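You operate a simulated robot arm through the tools that you are given. There is no shell and no other tool.

You run a simulated two-armed robot. Do the job below in one go: nothing can be reset, and whatever is moved stays where it is left.

Task
Put the soak cube from the set-up table top on the drawer counter top. Put one of the steel tubs from the worktop behind the cooling rack on the pink tray. Fetch the purple sleeve from the packing bench top and set it on the shelf under the packing bench. Fetch the blue cup from the service shelf top and stand it on the upper board of the service shelf. Put one of the check strips from the service shelf top on the set-up table top. Put the teal cup carton from the service shelf top on the upper board of the service shelf and the pink cup carton on the shelf under the service bench. Pull the breaker box door open. Any order will do. Set down upright: cup, cup carton.

Only the result counts: the job must be done as asked and must still hold three seconds after the hand-in. Knocking over, shifting, dropping, spilling or breaking anything else fails it.

Robot
Two 7-joint arms with fingered hands on one trunk, on a base that moves. Base frame: it is fixed to the floor where the robot stands at the start and does not move with it; the origin is under the middle of the robot, x ahead of it, y to its left, z up; the surface under the hand at the start is at about z = 800. Lengths are in mm, angles in degrees, forces in N, time in s.
The left shoulder is at the start at [60, 126, 1130], the right one opposite. With the tool pointing down near the work surface each hand reaches from about 360 to 720 mm from the robot's upright axis, wherever it stands, measured 20 degrees to its own side. Places, roughly: breaker box door [-2900, 2400, 1200]; check strip [500, -2000, 750]; cup [250, -2000, 750]; cup carton [250, -2000, 750]; drawer counter top (14x26 cm) [560, 1500, 860]; pink tray (26x18x3 cm) [400, 700, 300]; set-up table top [500, 400, 800]; shelf under the packing bench [2700, 4000, 200]; shelf under the service bench [2700, 200, 300]; sleeve [3000, 4000, 750]; soak cube (3x3x3 cm) [600, 100, 800]; steel tub [1000, -2000, 1000]; upper board of the service shelf (92x17 cm) [160, -2020, 1220]. Payload 2.5 kg a hand.
The tool frame of a hand sits at the grasp point between the pads (the TCP): z along the fingers, y along the line on which they close. The tips reach 30 mm beyond it. The gripper opens to 104 mm; its body begins 35 mm behind the TCP. The gripper is a hand of 5 fingers: y runs from the thumb to the fingers, the wrist lies at [-15, -104, -178] in the tool frame, and closing takes about 1.5 s.
Orientation is told as [roll, pitch, yaw] about the base's x, y, z axes, in that order, counted from this pose: with the fingers straight down and the wrist toward the robot, the tool's x, y and z point along [0, 1, 0], [1, 0, 0] and [0, 0, -1] of the base frame.

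Tools
- The arms move only by the tool nudge_tool. It takes "left_commands", "right_commands" or both (then of equal length, played together; a hand with none holds still); each is a list that holds one entry, the list of rows, each a list of 6 numbers: the shift along the tool's x, y, z in mm, then the turn, a rotation vector about the tool's x, y, z in degrees. In form: [[[x, y, z, rx, ry, rz], ...]]. A call has 1 to 20 rows; each row is the pose to reach, as a shift and turn from the pose commanded when the call began, along the tool's axes at that moment. "left_grip" and "right_grip" are, for a hand that has rows, the opening, from 0 (shut) to 1 (fully open), set as the call begins (left out, the last holds). Rows are played at 5 a second. More than 50 mm and 8.6 degrees between two rows, or a gripper value outside its range, and nothing of the call is played. Where a pose cannot be reached the arm comes as near as it can. A force on the tool above 40 N (or 10 N above the force at the start of the call, whichever is more), or a blocked arm, ends the call early, and 0.2 s more pass. Each finger travels about 153 mm/s and halts on what it meets, pressing with about 22 N; the grip force reading is that of the motor and also rises with nothing between the fingers. The clock runs only during rows and for 0.2 s after the last one: add rows that repeat a pose to give the fingers time. The reply holds the time, the measured pose of the TCP, the force on the tool along the base axes, the opening and the grip force, in the units named above and with some noise, with the torque about the TCP (base axes, N m) and any sound that the robot's microphone picked up.
- Cameras (640 x 400 px; columns grow to the right, rows downward): "scene" is now at [104, 42.5, 1315.3]; the picture's right is [0.56, -0.83, 0.00], its down [-0.65, -0.43, -0.62] and it looks along [0.52, 0.35, -0.78] (base axes); focal length 214 px, centre (320, 200). "left" rides on the left gripper at [-80, -78, -141] in its tool frame; the picture's right is [-0.78, -0.30, 0.56], its down [0.53, -0.78, 0.33] and it looks along [0.33, 0.56, 0.76] (tool axes); focal length 247 px, centre (320, 200). "right" rides on the right gripper at [80, -78, -141] in its tool frame; the picture's right is [-0.78, 0.30, -0.56], its down [-0.53, -0.78, 0.33] and it looks along [-0.33, 0.56, 0.76] (tool axes); focal length 247 px, centre (320, 200). There is no depth. A picture from a camera that has moved, and an enlarged one, comes with that camera's place and axes in the base frame and with its lens.
- grab_frame(camera): a new picture of that camera. It takes no simulated time.
- slide_trunk(by): slides the trunk up (or, below 0, down) by that many mm; the arms and the scene camera ride with it, the base frame stays. It gives what a move gives, with no picture.
- base_move(legs): drives the robot by 1 to 6 legs, each [ahead, left, turn to the left] in mm, mm and degrees, along the robot's own axes; the way and the turn of a leg run together, so that a leg with both is an arc; at most 1500 mm and 180 degrees a leg. The arms and the cameras ride along, it lands a little off, and it stops where it bumps. It gives what a move gives.
- hand_shape(shape, hand): the hand has 5 fingers and takes this shape, open, in about a second: jaw (thumb against the fingers, like two jaws); tri (thumb and two fingers); tip (a fingertip pinch); poke (one finger out to press); point (the index stretched); flat (the hand flat); cup (the hand cupped); fist (a fist). The gripper value then closes the fingers along that shape, each until it touches; the sizes above hold for jaw. It gives what a move gives, with no picture.
- turn_head(pan, tilt): turns the head with the scene camera to pan (to the left, within 86 degrees either way) and tilt (down, from -29 to 69), counted from straight ahead of the robot. It gives what a move gives.
- enlarge(camera, box): a new picture of the part [left, top, right, bottom] of that camera's present view, enlarged. It takes no simulated time.
- job_done(): hands the job in; it is judged then, once.

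Nothing tells you exact positions but the pictures and the camera data. Unless the task says otherwise, let go and move clear before handing in.

The tools are called after "Request:" as a command line: name --argument value ..., lists and objects as JSON in quotes. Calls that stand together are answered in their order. nudge_tool: Moves the arms, as the interface text tells. Its arguments: {"type":"object","properties":{"left_commands":{"type":"array","items":{"type":"array","items":{"type":"array","items":{"type":"number"}}}},"left_grip":{"type":"number"},"right_commands":{"type":"array","items":{"type":"array","items":{"type":"array","items":{"type":"number"}}}},"right_grip":{"type":"number"}},"required":[]} The other tools are called the same way: slide_trunk (by) moves the trunk up or down; hand_shape (shape, hand) gives the hand a shape; base_move (legs) drives the base; turn_head (pan, tilt) turns the head that bears the scene camera; grab_frame (camera) takes a picture; enlarge (camera, box) takes an enlarged picture of a part of a camera's view; job_done () hands the job in.

At the start:

```text
t: 0.0
left_tool_pos: [306.8, 433.8, 1023.1]
left_orientation: [-0.1, 0.1, -0.1]
left_wrist_force: [-0.5, -0.5, -0.3]
left_moment: [0.04, 0.02, -0.02]
left_grip_width: 103.5
left_grip_force: 0.1
left_shape: jaw
right_tool_pos: [531.3, 6.1, 1094.5]
right_orientation: [0.0, 0.0, 0.1]
right_wrist_force: [-0.3, -0.9, 0.0]
right_moment: [0.02, -0.01, 0.02]
right_grip_width: 103.6
right_grip_force: 0.0
right_shape: jaw
trunk travel left (down, up): [-525.0, 415.0]
robot x, y, heading: [1.1, -1.9, -0.1]
head pan, tilt (commanded): [33.8, 51.4]
```

scene: 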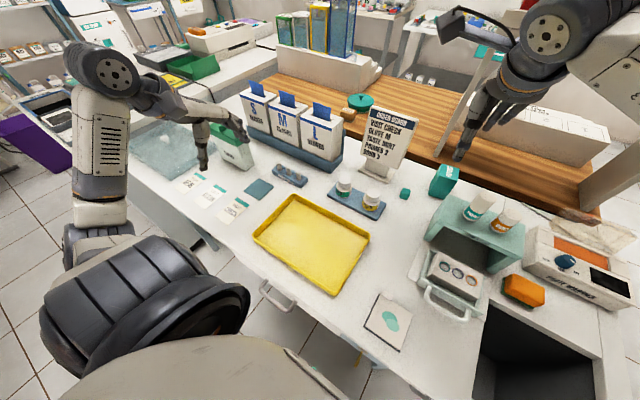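
right: 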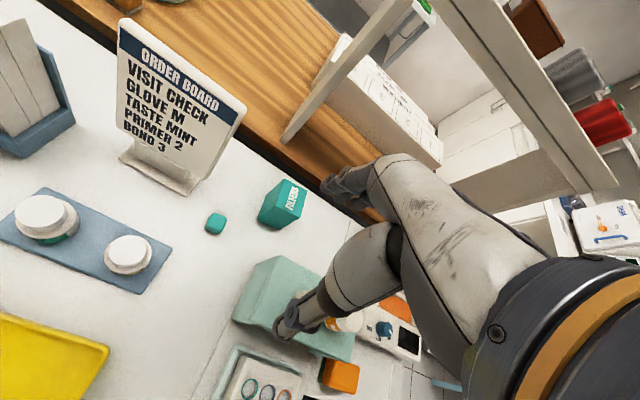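
left: 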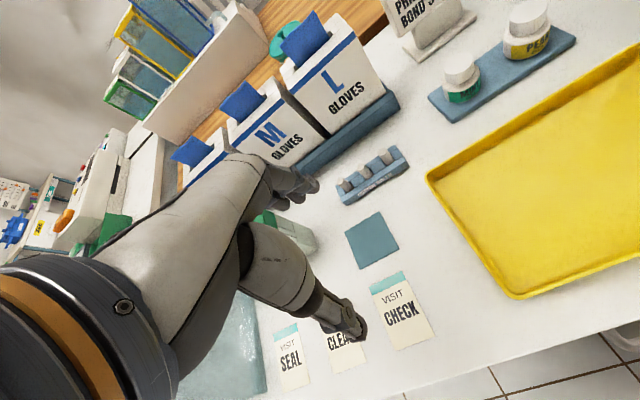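

I see the set-up table with a small teal cube near the order board (about [600, 100, 800]), which I take to be the soak cube. I'll look around with the head first to map the room.

Request:
turn_head --pan 0 --tilt 20

Request:
grab_frame --camera "scene"

Request:
turn_head --pan 80 --tilt 20

Request:
grab_frame --camera "scene"

Request:
turn_head --pan -80 --tilt 20

Request:
grab_frame --camera "scene"

```text
t: 1.0
left_tool_pos: [304.6, 434.8, 1022.1]
left_orientation: [0.0, 0.0, 0.0]
left_wrist_force: [-0.1, -0.1, -0.1]
left_moment: [0.01, 0.04, -0.01]
left_grip_width: 104.0
left_grip_force: 0.1
left_shape: jaw
right_tool_pos: [530.8, 6.2, 1095.6]
right_orientation: [0.0, 0.0, 0.1]
right_wrist_force: [-0.1, 0.2, 0.7]
right_moment: [0.04, -0.03, -0.02]
right_grip_width: 103.6
right_grip_force: 0.1
right_shape: jaw
trunk travel left (down, up): [-525.0, 415.0]
robot x, y, heading: [-1.9, -1.6, -0.0]
head pan, tilt (commanded): [0.0, 20.0]
```

```text
taken
camera scene: at [134.2, 0.5, 1362.7], right [0.0, -1.0, 0.0], down [-0.34, 0.0, -0.94], along [0.94, 0.0, -0.34], focal length 214 px, centre (320, 200)
```

scene: 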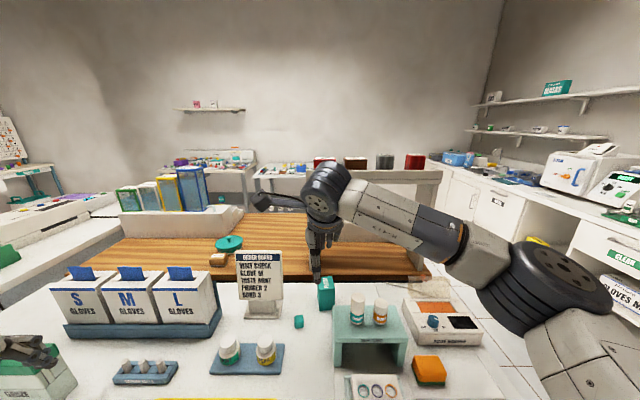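

```text
t: 2.5
left_tool_pos: [305.3, 434.2, 1022.6]
left_orientation: [-0.1, 0.1, 0.1]
left_wrist_force: [1.0, 0.5, -0.4]
left_moment: [-0.01, 0.02, -0.01]
left_grip_width: 103.6
left_grip_force: 0.0
left_shape: jaw
right_tool_pos: [531.6, 5.5, 1095.8]
right_orientation: [0.0, 0.0, -0.1]
right_wrist_force: [0.4, -0.4, 0.7]
right_moment: [0.03, -0.01, 0.0]
right_grip_width: 103.4
right_grip_force: 0.1
right_shape: jaw
trunk travel left (down, up): [-525.0, 415.0]
robot x, y, heading: [1.2, 3.8, 0.2]
head pan, tilt (commanded): [80.0, 20.0]
```

```text
taken
camera scene: at [57.3, 92.1, 1362.8], right [0.98, -0.17, 0.0], down [-0.06, -0.34, -0.94], along [0.16, 0.93, -0.34], focal length 214 px, centre (320, 200)
```

scene: 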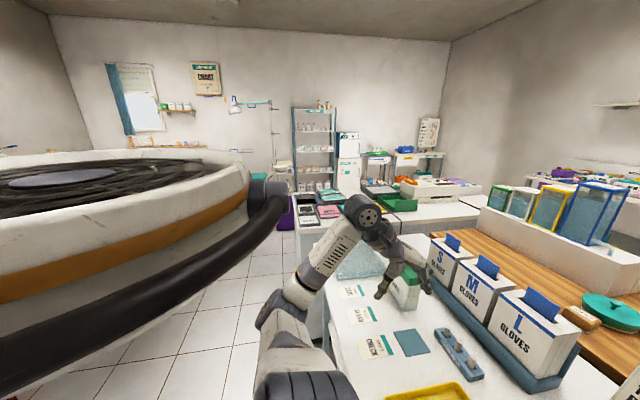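

```text
t: 5.0
left_tool_pos: [306.0, 434.6, 1022.3]
left_orientation: [0.1, 0.0, 0.0]
left_wrist_force: [-0.6, 0.0, 1.0]
left_moment: [0.01, -0.03, -0.01]
left_grip_width: 103.6
left_grip_force: 0.0
left_shape: jaw
right_tool_pos: [531.5, 7.0, 1095.1]
right_orientation: [0.1, 0.0, 0.0]
right_wrist_force: [1.0, -0.1, 0.3]
right_moment: [0.02, 0.01, -0.03]
right_grip_width: 103.5
right_grip_force: 0.0
right_shape: jaw
trunk travel left (down, up): [-525.0, 415.0]
robot x, y, heading: [1.8, -0.5, -0.1]
head pan, tilt (commanded): [-80.0, 20.0]
```

```text
taken
camera scene: at [57.3, -91.3, 1362.8], right [-0.98, -0.17, 0.0], down [-0.06, 0.34, -0.94], along [0.16, -0.93, -0.34], focal length 214 px, centre (320, 200)
```

scene: 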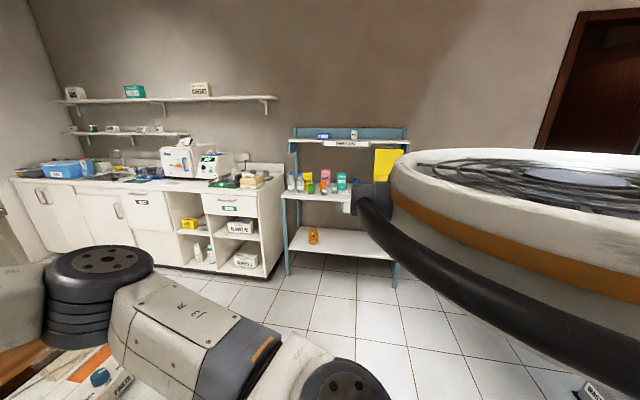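

The service shelf (blue metal) stands to the right, with a worktop and sterilisers left of it. I'll enlarge several views to identify objects.

Request:
enlarge --camera "scene" --box '[270, 110, 430, 210]'

Request:
enlarge --camera "scene" --box '[0, 70, 160, 170]'

Request:
enlarge --camera "scene" --box '[140, 70, 300, 170]'

Request:
enlarge --camera "scene" --box '[0, 170, 320, 290]'

```text
4.00 times, centred on (350, 160) of scene
camera zoom: at [57.3, -91.3, 1362.8], right [-0.98, -0.17, 0.0], down [-0.06, 0.34, -0.94], along [0.16, -0.93, -0.34], focal length 858 px, centre (200, 360)
```

zoom: 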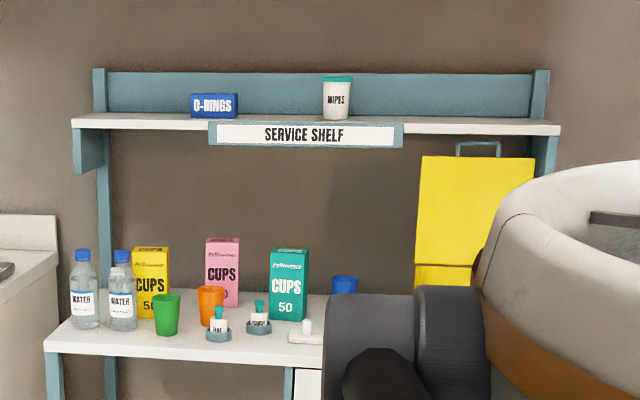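

```text
4.00 times, centred on (80, 120) of scene
camera zoom: at [57.3, -91.3, 1362.8], right [-0.98, -0.17, 0.0], down [-0.06, 0.34, -0.94], along [0.16, -0.93, -0.34], focal length 858 px, centre (1280, 520)
```

zoom: 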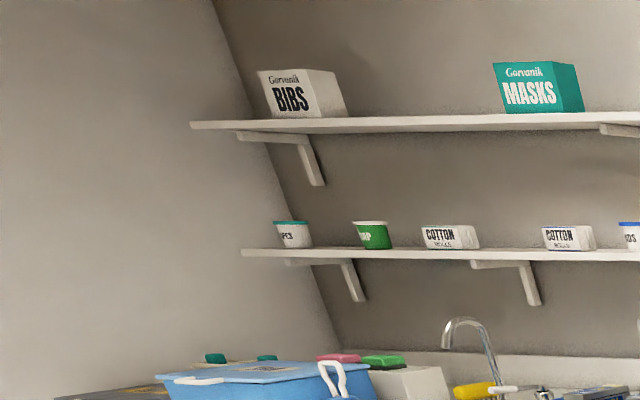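

```text
4.00 times, centred on (220, 120) of scene
camera zoom: at [57.3, -91.3, 1362.8], right [-0.98, -0.17, 0.0], down [-0.06, 0.34, -0.94], along [0.16, -0.93, -0.34], focal length 858 px, centre (720, 520)
```

zoom: 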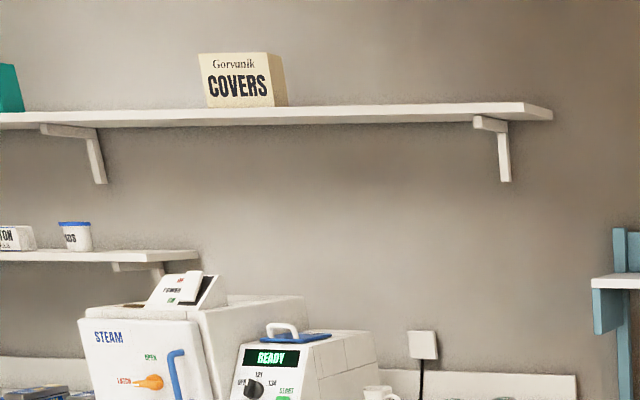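

```text
2.00 times, centred on (160, 230) of scene
camera zoom: at [57.3, -91.3, 1362.8], right [-0.98, -0.17, 0.0], down [-0.06, 0.34, -0.94], along [0.16, -0.93, -0.34], focal length 429 px, centre (640, 140)
```

zoom: 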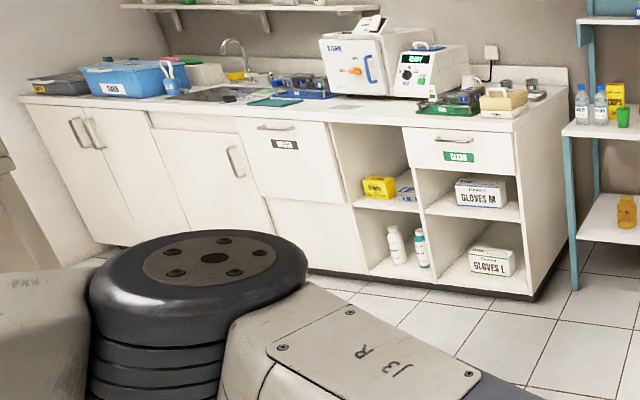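

Request:
turn_head --pan 86 --tilt 10

Request:
enlarge --camera "scene" --box '[250, 60, 490, 210]'

Request:
enlarge --camera "scene" --box '[50, 20, 290, 170]'

Request:
turn_head --pan 45 --tilt 20

Request:
grab_frame --camera "scene"

Request:
enlarge --camera "scene" --box '[200, 60, 440, 210]'

Request:
turn_head --pan 10 --tilt 10

Request:
enlarge --camera "scene" --box '[200, 80, 520, 280]'

```text
t: 7.5
left_tool_pos: [305.4, 435.1, 1022.7]
left_orientation: [0.0, 0.0, 0.1]
left_wrist_force: [0.0, -0.2, -1.1]
left_moment: [0.01, 0.0, 0.0]
left_grip_width: 103.7
left_grip_force: 0.0
left_shape: jaw
right_tool_pos: [531.5, 6.8, 1095.8]
right_orientation: [0.1, 0.0, 0.0]
right_wrist_force: [-0.3, 0.5, -0.1]
right_moment: [0.0, 0.01, -0.03]
right_grip_width: 103.9
right_grip_force: 0.1
right_shape: jaw
trunk travel left (down, up): [-525.0, 415.0]
robot x, y, heading: [-0.0, -3.0, -0.2]
head pan, tilt (commanded): [85.9, 10.0]
```

```text
2.67 times, centred on (370, 135) of scene
camera zoom: at [47.7, 93.1, 1379.1], right [1.0, -0.07, 0.0], down [-0.01, -0.17, -0.98], along [0.07, 0.98, -0.17], focal length 572 px, centre (187, 373)
```

zoom: 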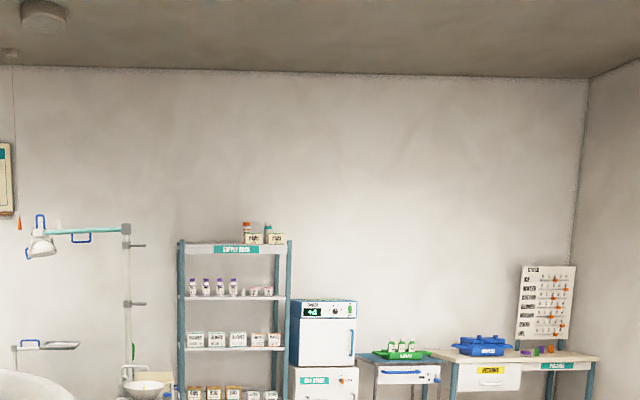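

```text
2.67 times, centred on (170, 95) of scene
camera zoom: at [47.7, 93.1, 1379.1], right [1.0, -0.07, 0.0], down [-0.01, -0.17, -0.98], along [0.07, 0.98, -0.17], focal length 572 px, centre (720, 480)
```

zoom: 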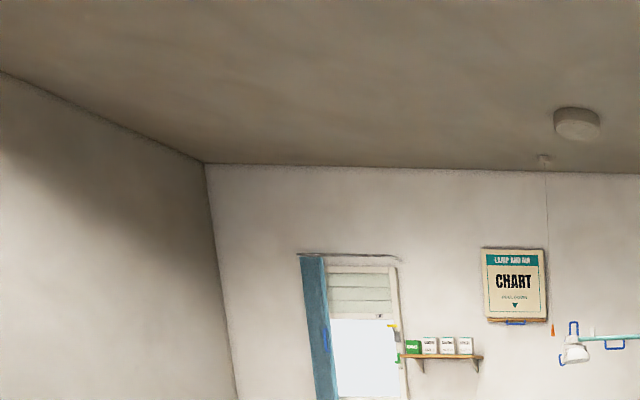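

```text
t: 8.6
left_tool_pos: [305.0, 434.0, 1023.2]
left_orientation: [0.0, 0.0, 0.0]
left_wrist_force: [-0.1, -0.7, -0.5]
left_moment: [0.0, -0.01, 0.03]
left_grip_width: 103.9
left_grip_force: 0.1
left_shape: jaw
right_tool_pos: [532.7, 6.3, 1095.5]
right_orientation: [0.1, 0.0, 0.0]
right_wrist_force: [0.6, -0.9, 0.1]
right_moment: [-0.04, 0.0, -0.03]
right_grip_width: 103.8
right_grip_force: 0.0
right_shape: jaw
trunk travel left (down, up): [-525.0, 415.0]
robot x, y, heading: [2.1, -0.3, 0.0]
head pan, tilt (commanded): [45.0, 20.0]
```

```text
taken
camera scene: at [106.9, 66.3, 1362.8], right [0.71, -0.71, 0.0], down [-0.24, -0.24, -0.94], along [0.66, 0.67, -0.34], focal length 214 px, centre (320, 200)
```

scene: 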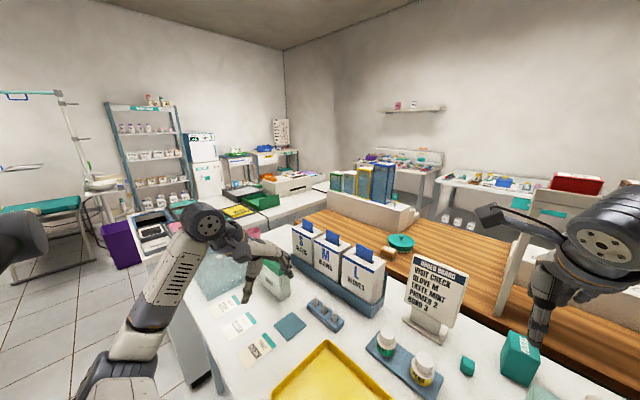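

```text
2.67 times, centred on (320, 135) of scene
camera zoom: at [106.9, 66.3, 1362.8], right [0.71, -0.71, 0.0], down [-0.24, -0.24, -0.94], along [0.66, 0.67, -0.34], focal length 572 px, centre (320, 373)
```

zoom: 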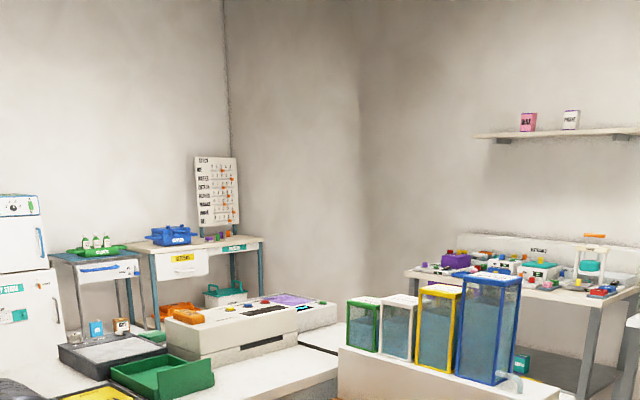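

```text
t: 9.6
left_tool_pos: [305.3, 434.4, 1023.3]
left_orientation: [0.0, 0.0, 0.0]
left_wrist_force: [-0.1, -0.3, 0.4]
left_moment: [0.02, 0.01, 0.03]
left_grip_width: 103.8
left_grip_force: 0.1
left_shape: jaw
right_tool_pos: [531.4, 6.3, 1095.6]
right_orientation: [0.1, 0.0, 0.0]
right_wrist_force: [-0.2, -0.5, 0.5]
right_moment: [0.03, -0.02, -0.03]
right_grip_width: 104.0
right_grip_force: 0.0
right_shape: jaw
trunk travel left (down, up): [-525.0, 415.0]
robot x, y, heading: [-2.2, -0.2, -0.0]
head pan, tilt (commanded): [10.0, 10.0]
```

```text
2.00 times, centred on (360, 180) of scene
camera zoom: at [132.7, 16.6, 1379.1], right [0.17, -0.98, 0.0], down [-0.17, -0.03, -0.98], along [0.97, 0.17, -0.17], focal length 429 px, centre (240, 240)
```

zoom: 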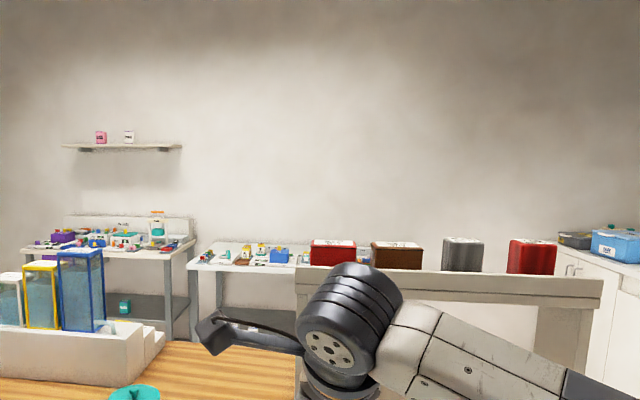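

The soak cube triangulates to about (606, 63, 815), between the order board and the PRIMERS box. I'll take closer looks before picking it with the right hand.

Request:
turn_head --pan 5 --tilt 45

Request:
grab_frame --camera "scene"

Request:
enlarge --camera "right" --box '[100, 120, 340, 270]'

Request:
enlarge --camera "scene" --box '[240, 120, 400, 220]'

```text
t: 10.6
left_tool_pos: [305.4, 435.0, 1022.2]
left_orientation: [-0.1, 0.0, 0.0]
left_wrist_force: [0.8, -0.1, 0.5]
left_moment: [0.02, -0.01, 0.01]
left_grip_width: 103.7
left_grip_force: 0.0
left_shape: jaw
right_tool_pos: [531.6, 6.2, 1095.6]
right_orientation: [0.0, 0.0, 0.0]
right_wrist_force: [-1.4, -0.7, -0.4]
right_moment: [0.0, -0.01, -0.01]
right_grip_width: 103.8
right_grip_force: 0.0
right_shape: jaw
trunk travel left (down, up): [-525.0, 415.0]
robot x, y, heading: [-1.5, -1.8, 0.2]
head pan, tilt (commanded): [5.0, 45.0]
```

```text
taken
camera scene: at [122.1, 7.5, 1324.2], right [0.09, -1.0, 0.0], down [-0.7, -0.06, -0.71], along [0.7, 0.06, -0.71], focal length 214 px, centre (320, 200)
```

scene: 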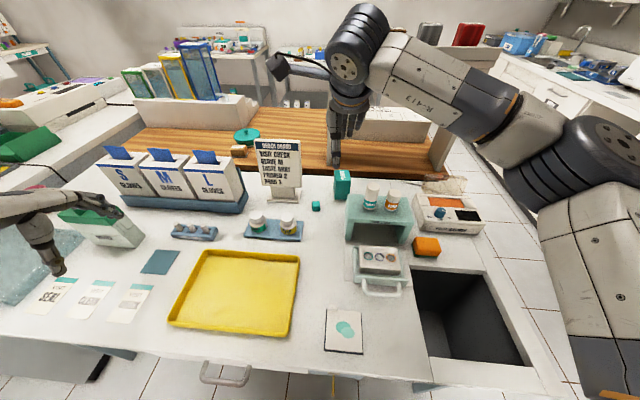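

```text
2.67 times, centred on (220, 195) of right
camera zoom: at [454.3, 84.6, 1235.3], right [0.3, -0.78, 0.56], down [-0.78, -0.53, -0.33], along [0.56, -0.33, -0.76], focal length 659 px, centre (587, 213)
```

zoom: 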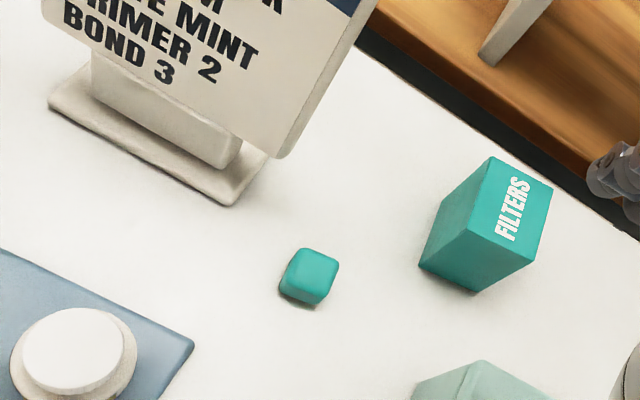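

```text
4.00 times, centred on (320, 170) of scene
camera zoom: at [122.1, 7.5, 1324.2], right [0.09, -1.0, 0.0], down [-0.7, -0.06, -0.71], along [0.7, 0.06, -0.71], focal length 858 px, centre (320, 320)
```

zoom: 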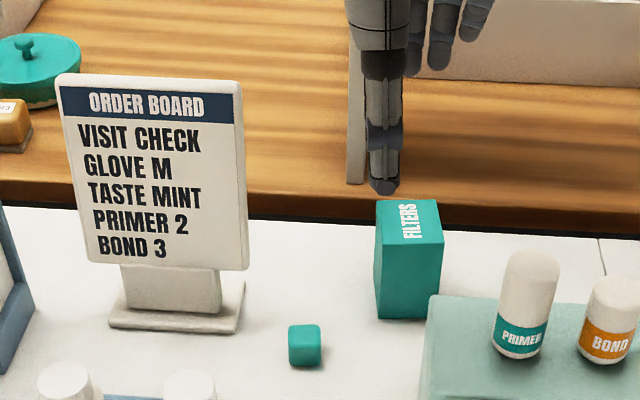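

The cube triangulates consistently at (602, 63, 815). I'll move the right hand above it with a partly closed gripper and check.

Request:
nudge_tool --right_commands '[[[28, 35, 0, 0, 0, 0], [57, 70, 0, 0, 0, 0], [57, 70, 50, 0, 0, 0], [57, 70, 100, 0, 0, 0], [57, 70, 150, 0, 0, 0], [57, 70, 190, 0, 0, 0], [57, 70, 190, 0, 0, 0]]]' --right_grip 0.7

Request:
grab_frame --camera "scene"

Request:
grab_frame --camera "right"

```text
t: 12.2
left_tool_pos: [305.7, 433.1, 1022.9]
left_orientation: [0.0, 0.0, 0.0]
left_wrist_force: [-0.5, 0.0, 0.1]
left_moment: [0.0, -0.02, 0.01]
left_grip_width: 103.8
left_grip_force: 0.0
left_shape: jaw
right_tool_pos: [603.3, 60.3, 905.6]
right_orientation: [-0.1, 0.0, 0.1]
right_wrist_force: [0.8, -0.4, 0.1]
right_moment: [0.02, 0.01, -0.04]
right_grip_width: 73.1
right_grip_force: 0.1
right_shape: jaw
trunk travel left (down, up): [-525.0, 415.0]
robot x, y, heading: [-2.3, -2.7, 0.2]
head pan, tilt (commanded): [5.0, 45.0]
```

```text
taken
camera scene: at [122.1, 7.5, 1324.1], right [0.09, -1.0, 0.0], down [-0.7, -0.06, -0.71], along [0.7, 0.06, -0.71], focal length 214 px, centre (320, 200)
```

scene: 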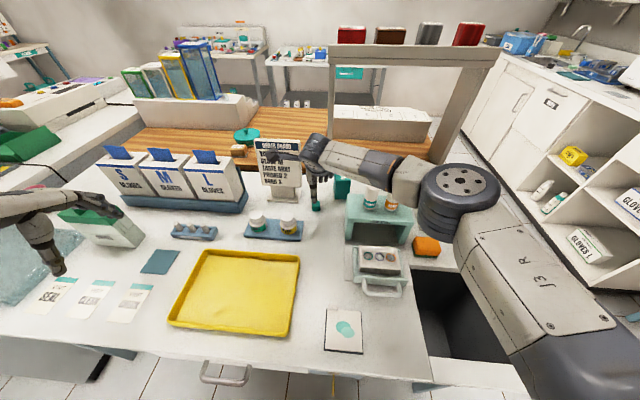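

```text
taken
camera right: at [524.7, 140.3, 1045.5], right [0.3, -0.78, 0.56], down [-0.78, -0.53, -0.33], along [0.56, -0.33, -0.76], focal length 247 px, centre (320, 200)
```

right: 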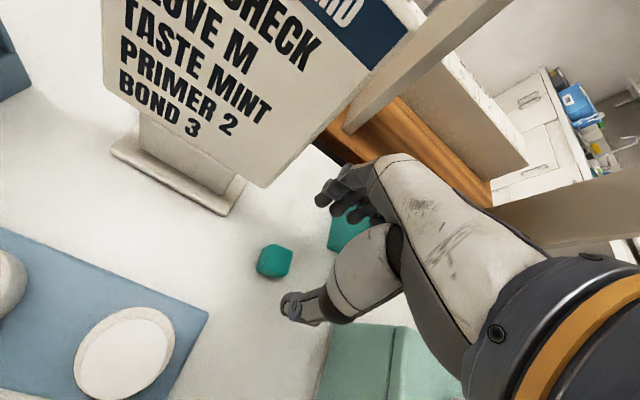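

The geometry agrees: cube at (600, 64), TCP above it. I'll descend and grip.

Request:
nudge_tool --right_commands '[[[3, -2, 30, 0, 0, 0], [3, -2, 50, 0, 0, 0], [3, -2, 65, 0, 0, 0], [3, -2, 75, 0, 0, 0], [3, -2, 75, 0, 0, 0]]]'

Request:
grab_frame --camera "right"

```text
t: 13.4
left_tool_pos: [305.6, 434.8, 1023.3]
left_orientation: [-0.1, 0.0, 0.0]
left_wrist_force: [0.0, 0.6, 0.9]
left_moment: [-0.02, -0.04, 0.01]
left_grip_width: 103.5
left_grip_force: 0.0
left_shape: jaw
right_tool_pos: [598.6, 66.9, 831.3]
right_orientation: [0.0, -0.1, 0.0]
right_wrist_force: [-0.2, 0.9, 0.9]
right_moment: [0.01, 0.0, 0.02]
right_grip_width: 72.8
right_grip_force: 0.0
right_shape: jaw
trunk travel left (down, up): [-525.0, 415.0]
robot x, y, heading: [-1.6, -1.6, 0.2]
head pan, tilt (commanded): [5.0, 45.0]
```

```text
taken
camera right: at [521.8, 145.3, 971.0], right [0.3, -0.78, 0.56], down [-0.78, -0.54, -0.33], along [0.56, -0.33, -0.76], focal length 247 px, centre (320, 200)
```

right: 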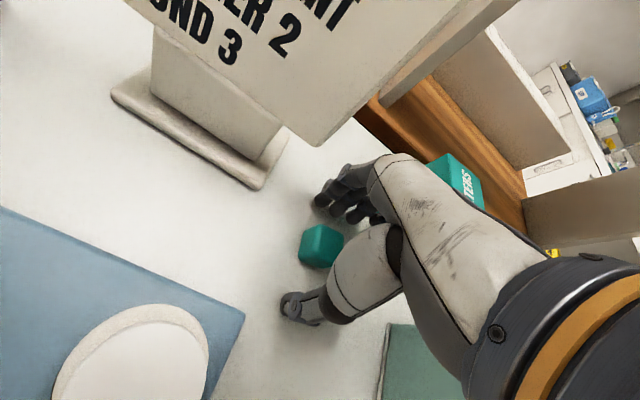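

Cube is exactly between thumb and fingers. Closing the gripper.

Request:
nudge_tool --right_commands '[[[0, 0, 0, 0, 0, 0], [0, 0, 0, 0, 0, 0], [0, 0, 0, 0, 0, 0], [0, 0, 0, 0, 0, 0], [0, 0, 0, 0, 0, 0], [0, 0, 0, 0, 0, 0], [0, 0, 0, 0, 0, 0], [0, 0, 0, 0, 0, 0]]]' --right_grip 0

Request:
grab_frame --camera "right"

```text
t: 15.2
left_tool_pos: [304.6, 435.2, 1024.7]
left_orientation: [0.0, -0.1, 0.0]
left_wrist_force: [-0.4, 0.3, -0.1]
left_moment: [0.02, 0.0, 0.03]
left_grip_width: 103.8
left_grip_force: 0.0
left_shape: jaw
right_tool_pos: [599.1, 65.8, 831.5]
right_orientation: [0.0, -0.1, 0.0]
right_wrist_force: [1.0, -0.1, 11.7]
right_moment: [0.14, -0.26, -0.01]
right_grip_width: 20.9
right_grip_force: 22.0
right_shape: jaw
trunk travel left (down, up): [-525.0, 415.0]
robot x, y, heading: [-0.1, 0.8, 0.1]
head pan, tilt (commanded): [5.0, 45.0]
```

```text
taken
camera right: at [521.3, 145.1, 972.3], right [0.29, -0.78, 0.56], down [-0.78, -0.53, -0.34], along [0.56, -0.33, -0.76], focal length 247 px, centre (320, 200)
```

right: 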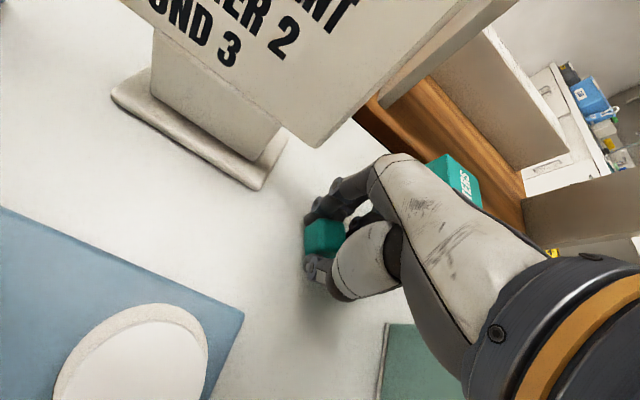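

The cube is gripped. I'll lift it straight up.

Request:
nudge_tool --right_commands '[[[0, 0, -5, 0, 0, 0], [0, 0, -20, 0, 0, 0], [0, 0, -50, 0, 0, 0], [0, 0, -90, 0, 0, 0], [0, 0, -130, 0, 0, 0], [0, 0, -170, 0, 0, 0], [0, 0, -210, 0, 0, 0], [0, 0, -250, 0, 0, 0]]]'

Request:
grab_frame --camera "right"

```text
t: 17.0
left_tool_pos: [305.6, 434.4, 1022.6]
left_orientation: [0.0, 0.0, -0.1]
left_wrist_force: [0.5, 0.6, 0.7]
left_moment: [0.0, 0.0, -0.02]
left_grip_width: 103.5
left_grip_force: 0.0
left_shape: jaw
right_tool_pos: [599.8, 67.0, 1082.6]
right_orientation: [-0.1, 0.1, 0.1]
right_wrist_force: [0.4, -0.4, -0.6]
right_moment: [0.01, 0.01, 0.0]
right_grip_width: 20.3
right_grip_force: 22.4
right_shape: jaw
trunk travel left (down, up): [-525.0, 415.0]
robot x, y, heading: [1.3, 1.4, -0.0]
head pan, tilt (commanded): [5.0, 45.0]
```

```text
taken
camera right: at [522.5, 145.1, 1222.4], right [0.3, -0.78, 0.56], down [-0.78, -0.54, -0.33], along [0.56, -0.33, -0.76], focal length 247 px, centre (320, 200)
```

right: 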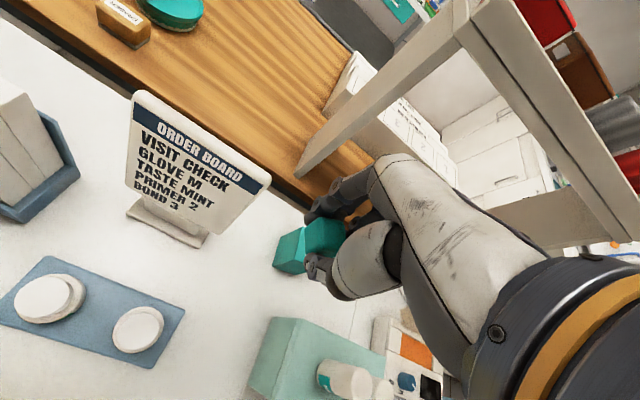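

Cube is held firmly. I'll pull the right hand in and look to the left for the drawer counter.

Request:
nudge_tool --right_commands '[[[-40, -30, -10, 0, 0, 0], [-80, -60, -20, 0, 0, 0], [-110, -100, -30, 0, 0, 0], [-140, -140, -40, 0, 0, 0], [-170, -170, -50, 0, 0, 0]]]'

Request:
turn_head --pan 65 --tilt 25

Request:
grab_frame --camera "scene"

Request:
enlarge --camera "scene" --box '[160, 100, 480, 300]'

Request:
turn_head --pan 86 --tilt 50

Request:
grab_frame --camera "scene"

```text
refused: row 1 steps farther than a row can; nothing moved
```

```text
t: 18.3
left_tool_pos: [305.4, 434.1, 1021.5]
left_orientation: [0.0, 0.0, 0.0]
left_wrist_force: [0.0, 1.1, 0.7]
left_moment: [0.0, -0.02, -0.02]
left_grip_width: 103.8
left_grip_force: 0.1
left_shape: jaw
right_tool_pos: [599.9, 67.7, 1082.3]
right_orientation: [0.1, 0.0, 0.0]
right_wrist_force: [-0.3, 0.0, -0.3]
right_moment: [-0.01, 0.0, 0.03]
right_grip_width: 20.6
right_grip_force: 21.6
right_shape: jaw
trunk travel left (down, up): [-525.0, 415.0]
robot x, y, heading: [-2.2, 3.9, 0.2]
head pan, tilt (commanded): [65.0, 25.0]
```

```text
taken
camera scene: at [80.1, 83.9, 1354.7], right [0.91, -0.42, 0.0], down [-0.18, -0.38, -0.91], along [0.38, 0.82, -0.42], focal length 214 px, centre (320, 200)
```

scene: 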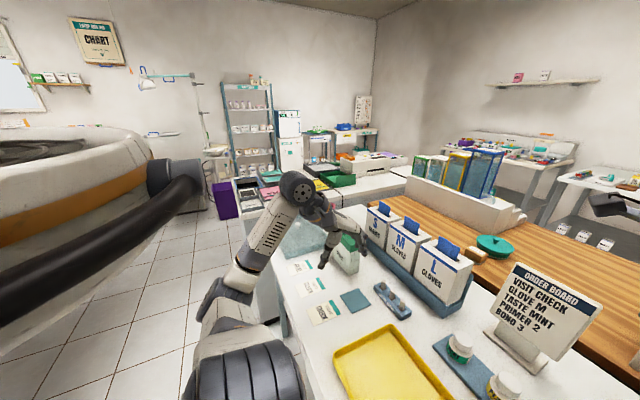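

```text
2.00 times, centred on (320, 200) of scene
camera zoom: at [80.1, 83.9, 1354.7], right [0.91, -0.42, 0.0], down [-0.18, -0.38, -0.91], along [0.38, 0.82, -0.42], focal length 429 px, centre (320, 200)
```

zoom: 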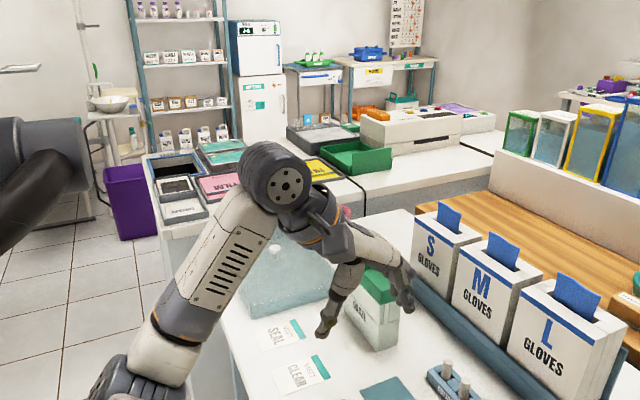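

```text
t: 19.2
left_tool_pos: [304.6, 434.6, 1023.0]
left_orientation: [0.0, 0.1, 0.0]
left_wrist_force: [0.8, -0.2, -1.2]
left_moment: [0.01, 0.02, -0.02]
left_grip_width: 103.6
left_grip_force: 0.2
left_shape: jaw
right_tool_pos: [600.3, 66.4, 1081.8]
right_orientation: [0.1, 0.0, 0.1]
right_wrist_force: [0.3, -0.2, 0.2]
right_moment: [-0.01, 0.03, -0.03]
right_grip_width: 20.6
right_grip_force: 22.4
right_shape: jaw
trunk travel left (down, up): [-525.0, 415.0]
robot x, y, heading: [1.2, -3.3, -0.3]
head pan, tilt (commanded): [85.9, 50.0]
```

```text
taken
camera scene: at [46.6, 77.3, 1317.3], right [1.0, -0.07, 0.0], down [-0.05, -0.76, -0.64], along [0.05, 0.64, -0.77], focal length 214 px, centre (320, 200)
```

scene: 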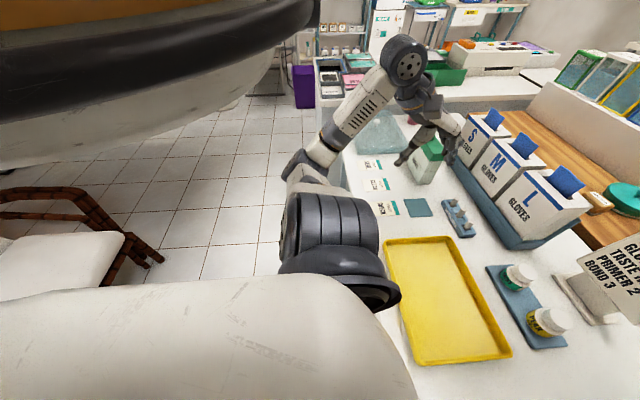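

The first pull-in was refused (51 mm step), so I'll redo it with smaller steps. Then I'll strafe left a little to see the drawer counter beyond the set-up table.

Request:
nudge_tool --right_commands '[[[-35, -30, -5, 0, 0, 0], [-70, -60, -10, 0, 0, 0], [-100, -95, -15, 0, 0, 0], [-130, -130, -20, 0, 0, 0], [-160, -160, -25, 0, 0, 0], [-160, -160, -25, 0, 0, 0]]]'

Request:
base_move --legs '[[-100, 0, 0], [0, 600, 0]]'

Request:
grab_frame --camera "scene"

Request:
turn_head --pan 50 --tilt 30

Request:
grab_frame --camera "scene"

```text
t: 20.6
left_tool_pos: [305.8, 434.3, 1022.7]
left_orientation: [0.0, -0.1, 0.0]
left_wrist_force: [0.4, 0.0, -0.4]
left_moment: [-0.02, 0.01, -0.02]
left_grip_width: 103.7
left_grip_force: 0.0
left_shape: jaw
right_tool_pos: [438.7, -94.6, 1106.6]
right_orientation: [0.1, 0.0, 0.0]
right_wrist_force: [-0.6, 0.6, -0.3]
right_moment: [-0.01, 0.02, 0.0]
right_grip_width: 20.6
right_grip_force: 21.5
right_shape: jaw
trunk travel left (down, up): [-525.0, 415.0]
robot x, y, heading: [3.6, 2.4, -0.2]
head pan, tilt (commanded): [85.9, 50.0]
```

```text
t: 24.7
left_tool_pos: [204.8, 1026.4, 1022.0]
left_orientation: [0.1, 0.1, 0.0]
left_wrist_force: [-0.9, 0.1, 0.8]
left_moment: [-0.01, 0.02, 0.03]
left_grip_width: 103.8
left_grip_force: 0.3
left_shape: jaw
right_tool_pos: [340.2, 498.1, 1107.3]
right_orientation: [0.0, -0.1, 0.0]
right_wrist_force: [-0.7, 0.0, -0.1]
right_moment: [0.03, 0.0, -0.02]
right_grip_width: 20.4
right_grip_force: 22.2
right_shape: jaw
trunk travel left (down, up): [-525.0, 415.0]
robot x, y, heading: [-98.0, 590.9, -0.2]
head pan, tilt (commanded): [85.9, 50.0]
```

```text
taken
camera scene: at [-53.9, 669.4, 1317.2], right [1.0, -0.07, 0.0], down [-0.05, -0.76, -0.64], along [0.05, 0.64, -0.77], focal length 214 px, centre (320, 200)
```

scene: 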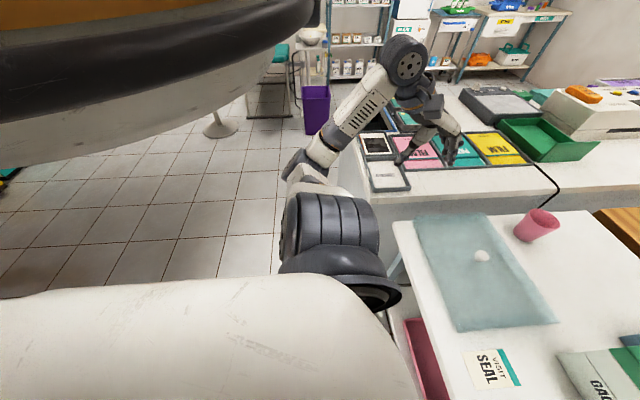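

```text
t: 25.7
left_tool_pos: [204.6, 1025.9, 1022.2]
left_orientation: [0.0, 0.0, 0.0]
left_wrist_force: [0.0, 0.0, 0.1]
left_moment: [-0.02, -0.02, 0.01]
left_grip_width: 103.7
left_grip_force: 0.0
left_shape: jaw
right_tool_pos: [338.4, 499.5, 1107.3]
right_orientation: [0.0, 0.0, 0.0]
right_wrist_force: [-0.2, -0.4, 1.1]
right_moment: [-0.01, 0.0, 0.02]
right_grip_width: 20.6
right_grip_force: 22.1
right_shape: jaw
trunk travel left (down, up): [-525.0, 415.0]
robot x, y, heading: [-101.4, 589.6, 0.2]
head pan, tilt (commanded): [50.0, 30.0]
```

```text
taken
camera scene: at [-1.3, 661.7, 1346.7], right [0.77, -0.64, 0.0], down [-0.32, -0.38, -0.87], along [0.56, 0.66, -0.5], focal length 214 px, centre (320, 200)
```

scene: 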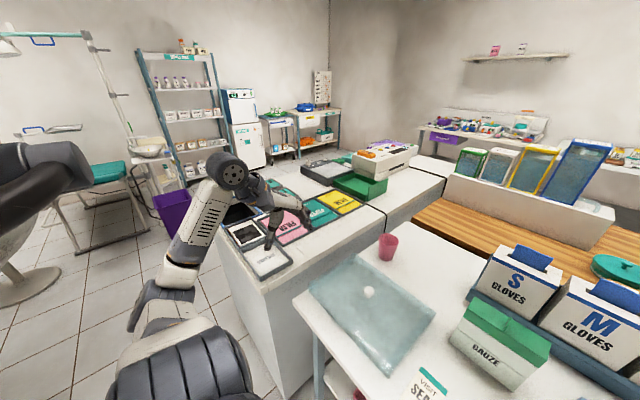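

The counter with film trays is the drawer counter (near-left corner about (128, 1054)). I'll zoom in on it and the pink tray under the table.

Request:
enlarge --camera "scene" --box '[200, 120, 440, 270]'

Request:
enlarge --camera "left" --box '[0, 0, 640, 400]'

```text
2.67 times, centred on (320, 195) of scene
camera zoom: at [-1.3, 661.7, 1346.7], right [0.77, -0.64, 0.0], down [-0.32, -0.38, -0.87], along [0.56, 0.66, -0.5], focal length 572 px, centre (320, 213)
```

zoom: 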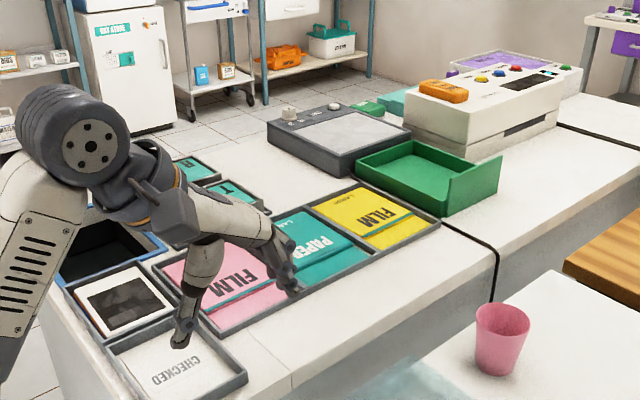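

```text
1.00 times, centred on (320, 200) of left (not enlarged: the box is as wide or as high as the picture)
camera zoom: at [127.5, 946.3, 1165.0], right [-0.3, -0.78, -0.56], down [-0.78, 0.53, -0.33], along [0.56, 0.33, -0.76], focal length 247 px, centre (320, 200)
```

zoom: 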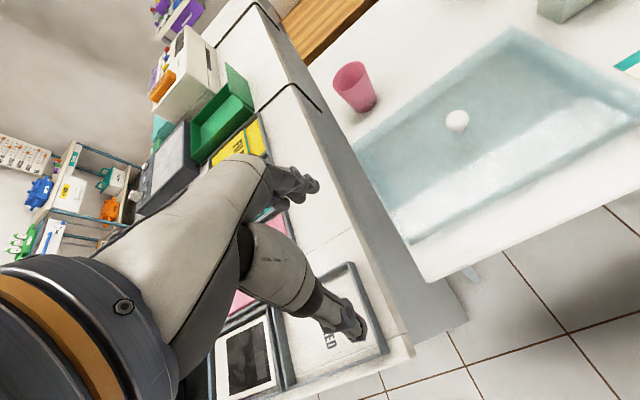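

The free patch on the drawer counter lies between the film trays and the dark scanner, at about (560, 1500, 860). I'll strafe left to y≈1600 so the right hand can reach it.

Request:
base_move --legs '[[0, 1000, 0]]'

Request:
turn_head --pan -10 --tilt 50

Request:
grab_frame --camera "scene"

```text
t: 31.0
left_tool_pos: [231.2, 2026.5, 1023.1]
left_orientation: [0.0, 0.1, -1.7]
left_wrist_force: [0.2, 0.3, -0.1]
left_moment: [0.0, 0.02, 0.0]
left_grip_width: 103.7
left_grip_force: 0.1
left_shape: jaw
right_tool_pos: [350.2, 1493.9, 1107.0]
right_orientation: [-0.1, 0.0, -1.6]
right_wrist_force: [0.1, -1.0, -0.5]
right_moment: [0.0, -0.04, -0.03]
right_grip_width: 19.9
right_grip_force: 21.6
right_shape: jaw
trunk travel left (down, up): [-525.0, 415.0]
robot x, y, heading: [-84.6, 1601.9, -1.5]
head pan, tilt (commanded): [50.0, 30.0]
```

```text
t: 32.3
left_tool_pos: [231.5, 2026.9, 1022.4]
left_orientation: [0.0, 0.0, -1.8]
left_wrist_force: [0.5, 0.5, 0.0]
left_moment: [0.01, 0.02, 0.02]
left_grip_width: 103.9
left_grip_force: 0.2
left_shape: jaw
right_tool_pos: [350.7, 1494.7, 1106.6]
right_orientation: [0.0, 0.0, -1.8]
right_wrist_force: [0.9, -0.7, 0.0]
right_moment: [0.03, 0.0, 0.01]
right_grip_width: 20.4
right_grip_force: 22.0
right_shape: jaw
trunk travel left (down, up): [-525.0, 415.0]
robot x, y, heading: [-85.7, 1599.8, -1.5]
head pan, tilt (commanded): [-10.0, 50.0]
```

```text
taken
camera scene: at [30.3, 1584.5, 1317.2], right [-0.2, -0.98, 0.0], down [-0.75, 0.15, -0.64], along [0.63, -0.13, -0.77], focal length 214 px, centre (320, 200)
```

scene: 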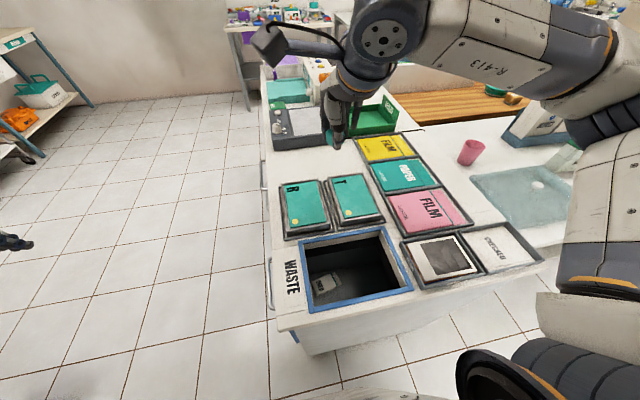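

The counter is clear now: the free patch sits between the teal trays (B, T), the scanner and the yellow FILM tray. I'll zoom in to refine the drop spot.

Request:
enlarge --camera "scene" --box '[240, 100, 400, 200]'

Request:
grab_frame --camera "right"

```text
4.00 times, centred on (320, 150) of scene
camera zoom: at [30.3, 1584.5, 1317.2], right [-0.2, -0.98, 0.0], down [-0.75, 0.15, -0.64], along [0.63, -0.13, -0.77], focal length 858 px, centre (320, 400)
```

zoom: 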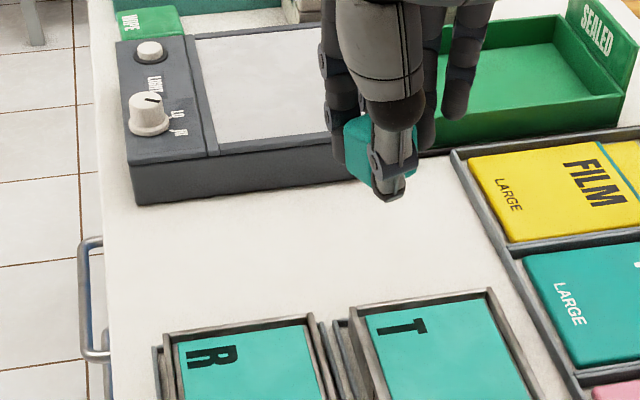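

```text
taken
camera right: at [275.5, 1574.9, 1246.6], right [0.27, -0.78, 0.56], down [-0.79, -0.51, -0.33], along [0.55, -0.35, -0.76], focal length 247 px, centre (320, 200)
```

right: 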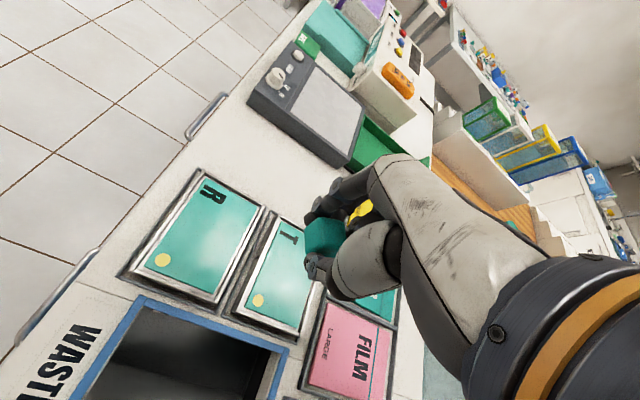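

The patch spans roughly x 480–650, y 1360–1640. I'll move the cube over (565, 1499) and descend to just above the surface.

Request:
nudge_tool --right_commands '[[[2, 45, 0, 0, 0, 0], [4, 90, 0, 0, 0, 0], [6, 135, 0, 0, 0, 0], [8, 180, 0, 0, 0, 0], [10, 214, 0, 0, 0, 0], [10, 214, 50, 0, 0, 0], [10, 214, 100, 0, 0, 0], [10, 214, 145, 0, 0, 0], [10, 214, 180, 0, 0, 0], [10, 214, 180, 0, 0, 0]]]'

Request:
grab_frame --camera "right"

Request:
enlarge --camera "scene" --box '[240, 100, 400, 200]'

```text
t: 34.5
left_tool_pos: [232.0, 2026.8, 1022.4]
left_orientation: [0.0, -0.1, -1.7]
left_wrist_force: [0.5, 0.5, -0.6]
left_moment: [-0.03, 0.03, 0.01]
left_grip_width: 103.3
left_grip_force: 0.1
left_shape: jaw
right_tool_pos: [563.2, 1498.7, 924.9]
right_orientation: [0.0, 0.1, -1.7]
right_wrist_force: [0.7, 0.2, 0.5]
right_moment: [-0.02, -0.01, 0.01]
right_grip_width: 20.1
right_grip_force: 21.8
right_shape: jaw
trunk travel left (down, up): [-525.0, 415.0]
robot x, y, heading: [-87.4, 1601.1, -1.6]
head pan, tilt (commanded): [-10.0, 50.0]
```

```text
taken
camera right: at [489.1, 1579.0, 1065.8], right [0.27, -0.78, 0.56], down [-0.79, -0.51, -0.33], along [0.55, -0.35, -0.76], focal length 247 px, centre (320, 200)
```

right: 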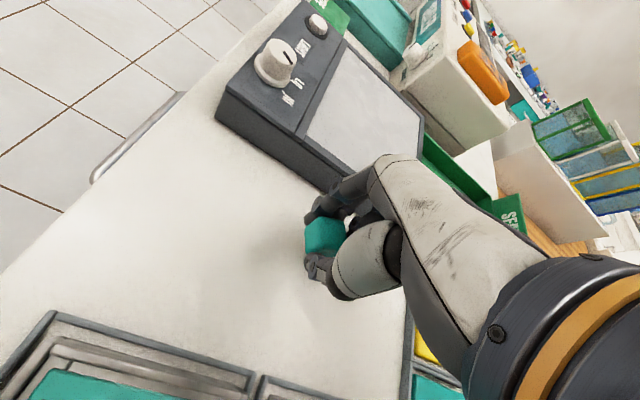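

```text
4.00 times, centred on (320, 150) of scene
camera zoom: at [30.3, 1584.5, 1317.2], right [-0.2, -0.98, 0.0], down [-0.75, 0.15, -0.64], along [0.63, -0.13, -0.77], focal length 858 px, centre (320, 400)
```

zoom: 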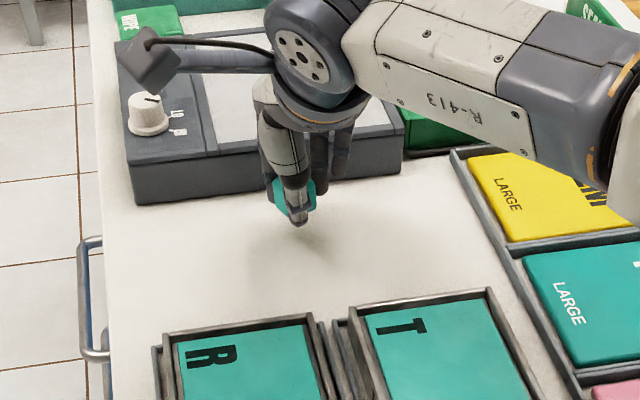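

Still about 30 mm above the surface. Descending in small steps until the cube just touches.

Request:
nudge_tool --right_commands '[[[0, 0, 10, 0, 0, 0], [0, 0, 20, 0, 0, 0], [0, 0, 26, 0, 0, 0], [0, 0, 29, 0, 0, 0], [0, 0, 31, 0, 0, 0], [0, 0, 31, 0, 0, 0]]]'

Request:
grab_frame --camera "right"

```text
t: 35.9
left_tool_pos: [232.3, 2026.8, 1023.2]
left_orientation: [-0.1, 0.0, -1.7]
left_wrist_force: [-0.8, -0.6, 0.0]
left_moment: [-0.02, -0.03, 0.02]
left_grip_width: 103.7
left_grip_force: 0.0
left_shape: jaw
right_tool_pos: [564.4, 1497.9, 895.1]
right_orientation: [0.0, 0.0, -1.7]
right_wrist_force: [0.1, -0.2, -0.4]
right_moment: [0.0, -0.01, -0.02]
right_grip_width: 20.3
right_grip_force: 22.0
right_shape: jaw
trunk travel left (down, up): [-525.0, 415.0]
robot x, y, heading: [-86.5, 1599.4, -1.4]
head pan, tilt (commanded): [-10.0, 50.0]
```

```text
taken
camera right: at [489.8, 1578.7, 1035.1], right [0.27, -0.78, 0.56], down [-0.79, -0.51, -0.33], along [0.55, -0.35, -0.76], focal length 247 px, centre (320, 200)
```

right: 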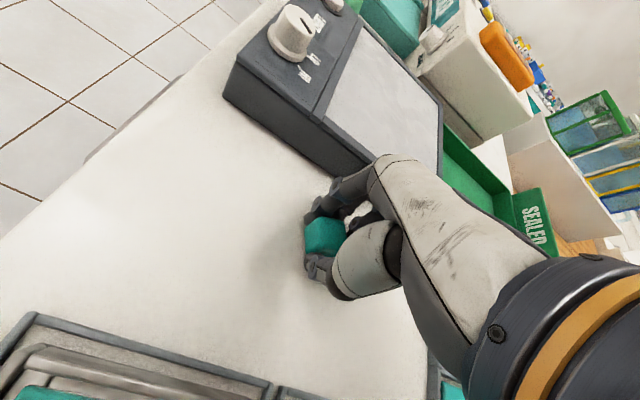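

Request:
nudge_tool --right_commands '[[[0, 0, 1.5, 0, 0, 0], [0, 0, 3, 0, 0, 0], [0, 0, 3, 0, 0, 0]]]'

Request:
enlarge --camera "scene" --box '[280, 130, 360, 180]'

```text
t: 36.7
left_tool_pos: [232.4, 2026.9, 1022.6]
left_orientation: [0.0, 0.0, -1.7]
left_wrist_force: [1.0, -0.3, 0.2]
left_moment: [0.0, 0.01, 0.02]
left_grip_width: 103.8
left_grip_force: 0.1
left_shape: jaw
right_tool_pos: [564.0, 1497.6, 893.6]
right_orientation: [0.1, 0.0, -1.7]
right_wrist_force: [0.0, 0.2, 1.8]
right_moment: [0.06, -0.01, -0.03]
right_grip_width: 20.0
right_grip_force: 21.8
right_shape: jaw
trunk travel left (down, up): [-525.0, 415.0]
robot x, y, heading: [-84.2, 1600.8, -1.4]
head pan, tilt (commanded): [-10.0, 50.0]
```

```text
8.00 times, centred on (320, 155) of scene
camera zoom: at [30.1, 1584.5, 1317.3], right [-0.2, -0.98, 0.0], down [-0.75, 0.15, -0.64], along [0.63, -0.13, -0.77], focal length 1716 px, centre (320, 560)
```

zoom: 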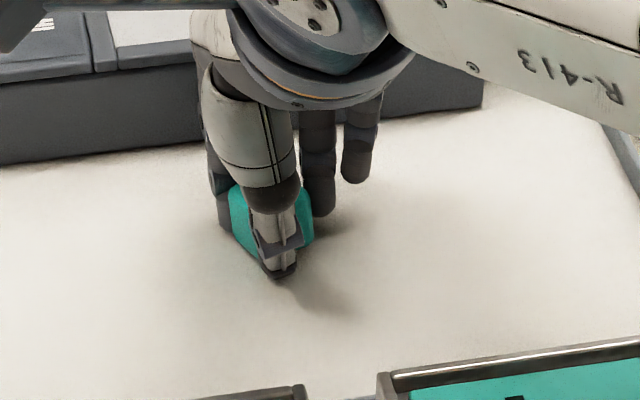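

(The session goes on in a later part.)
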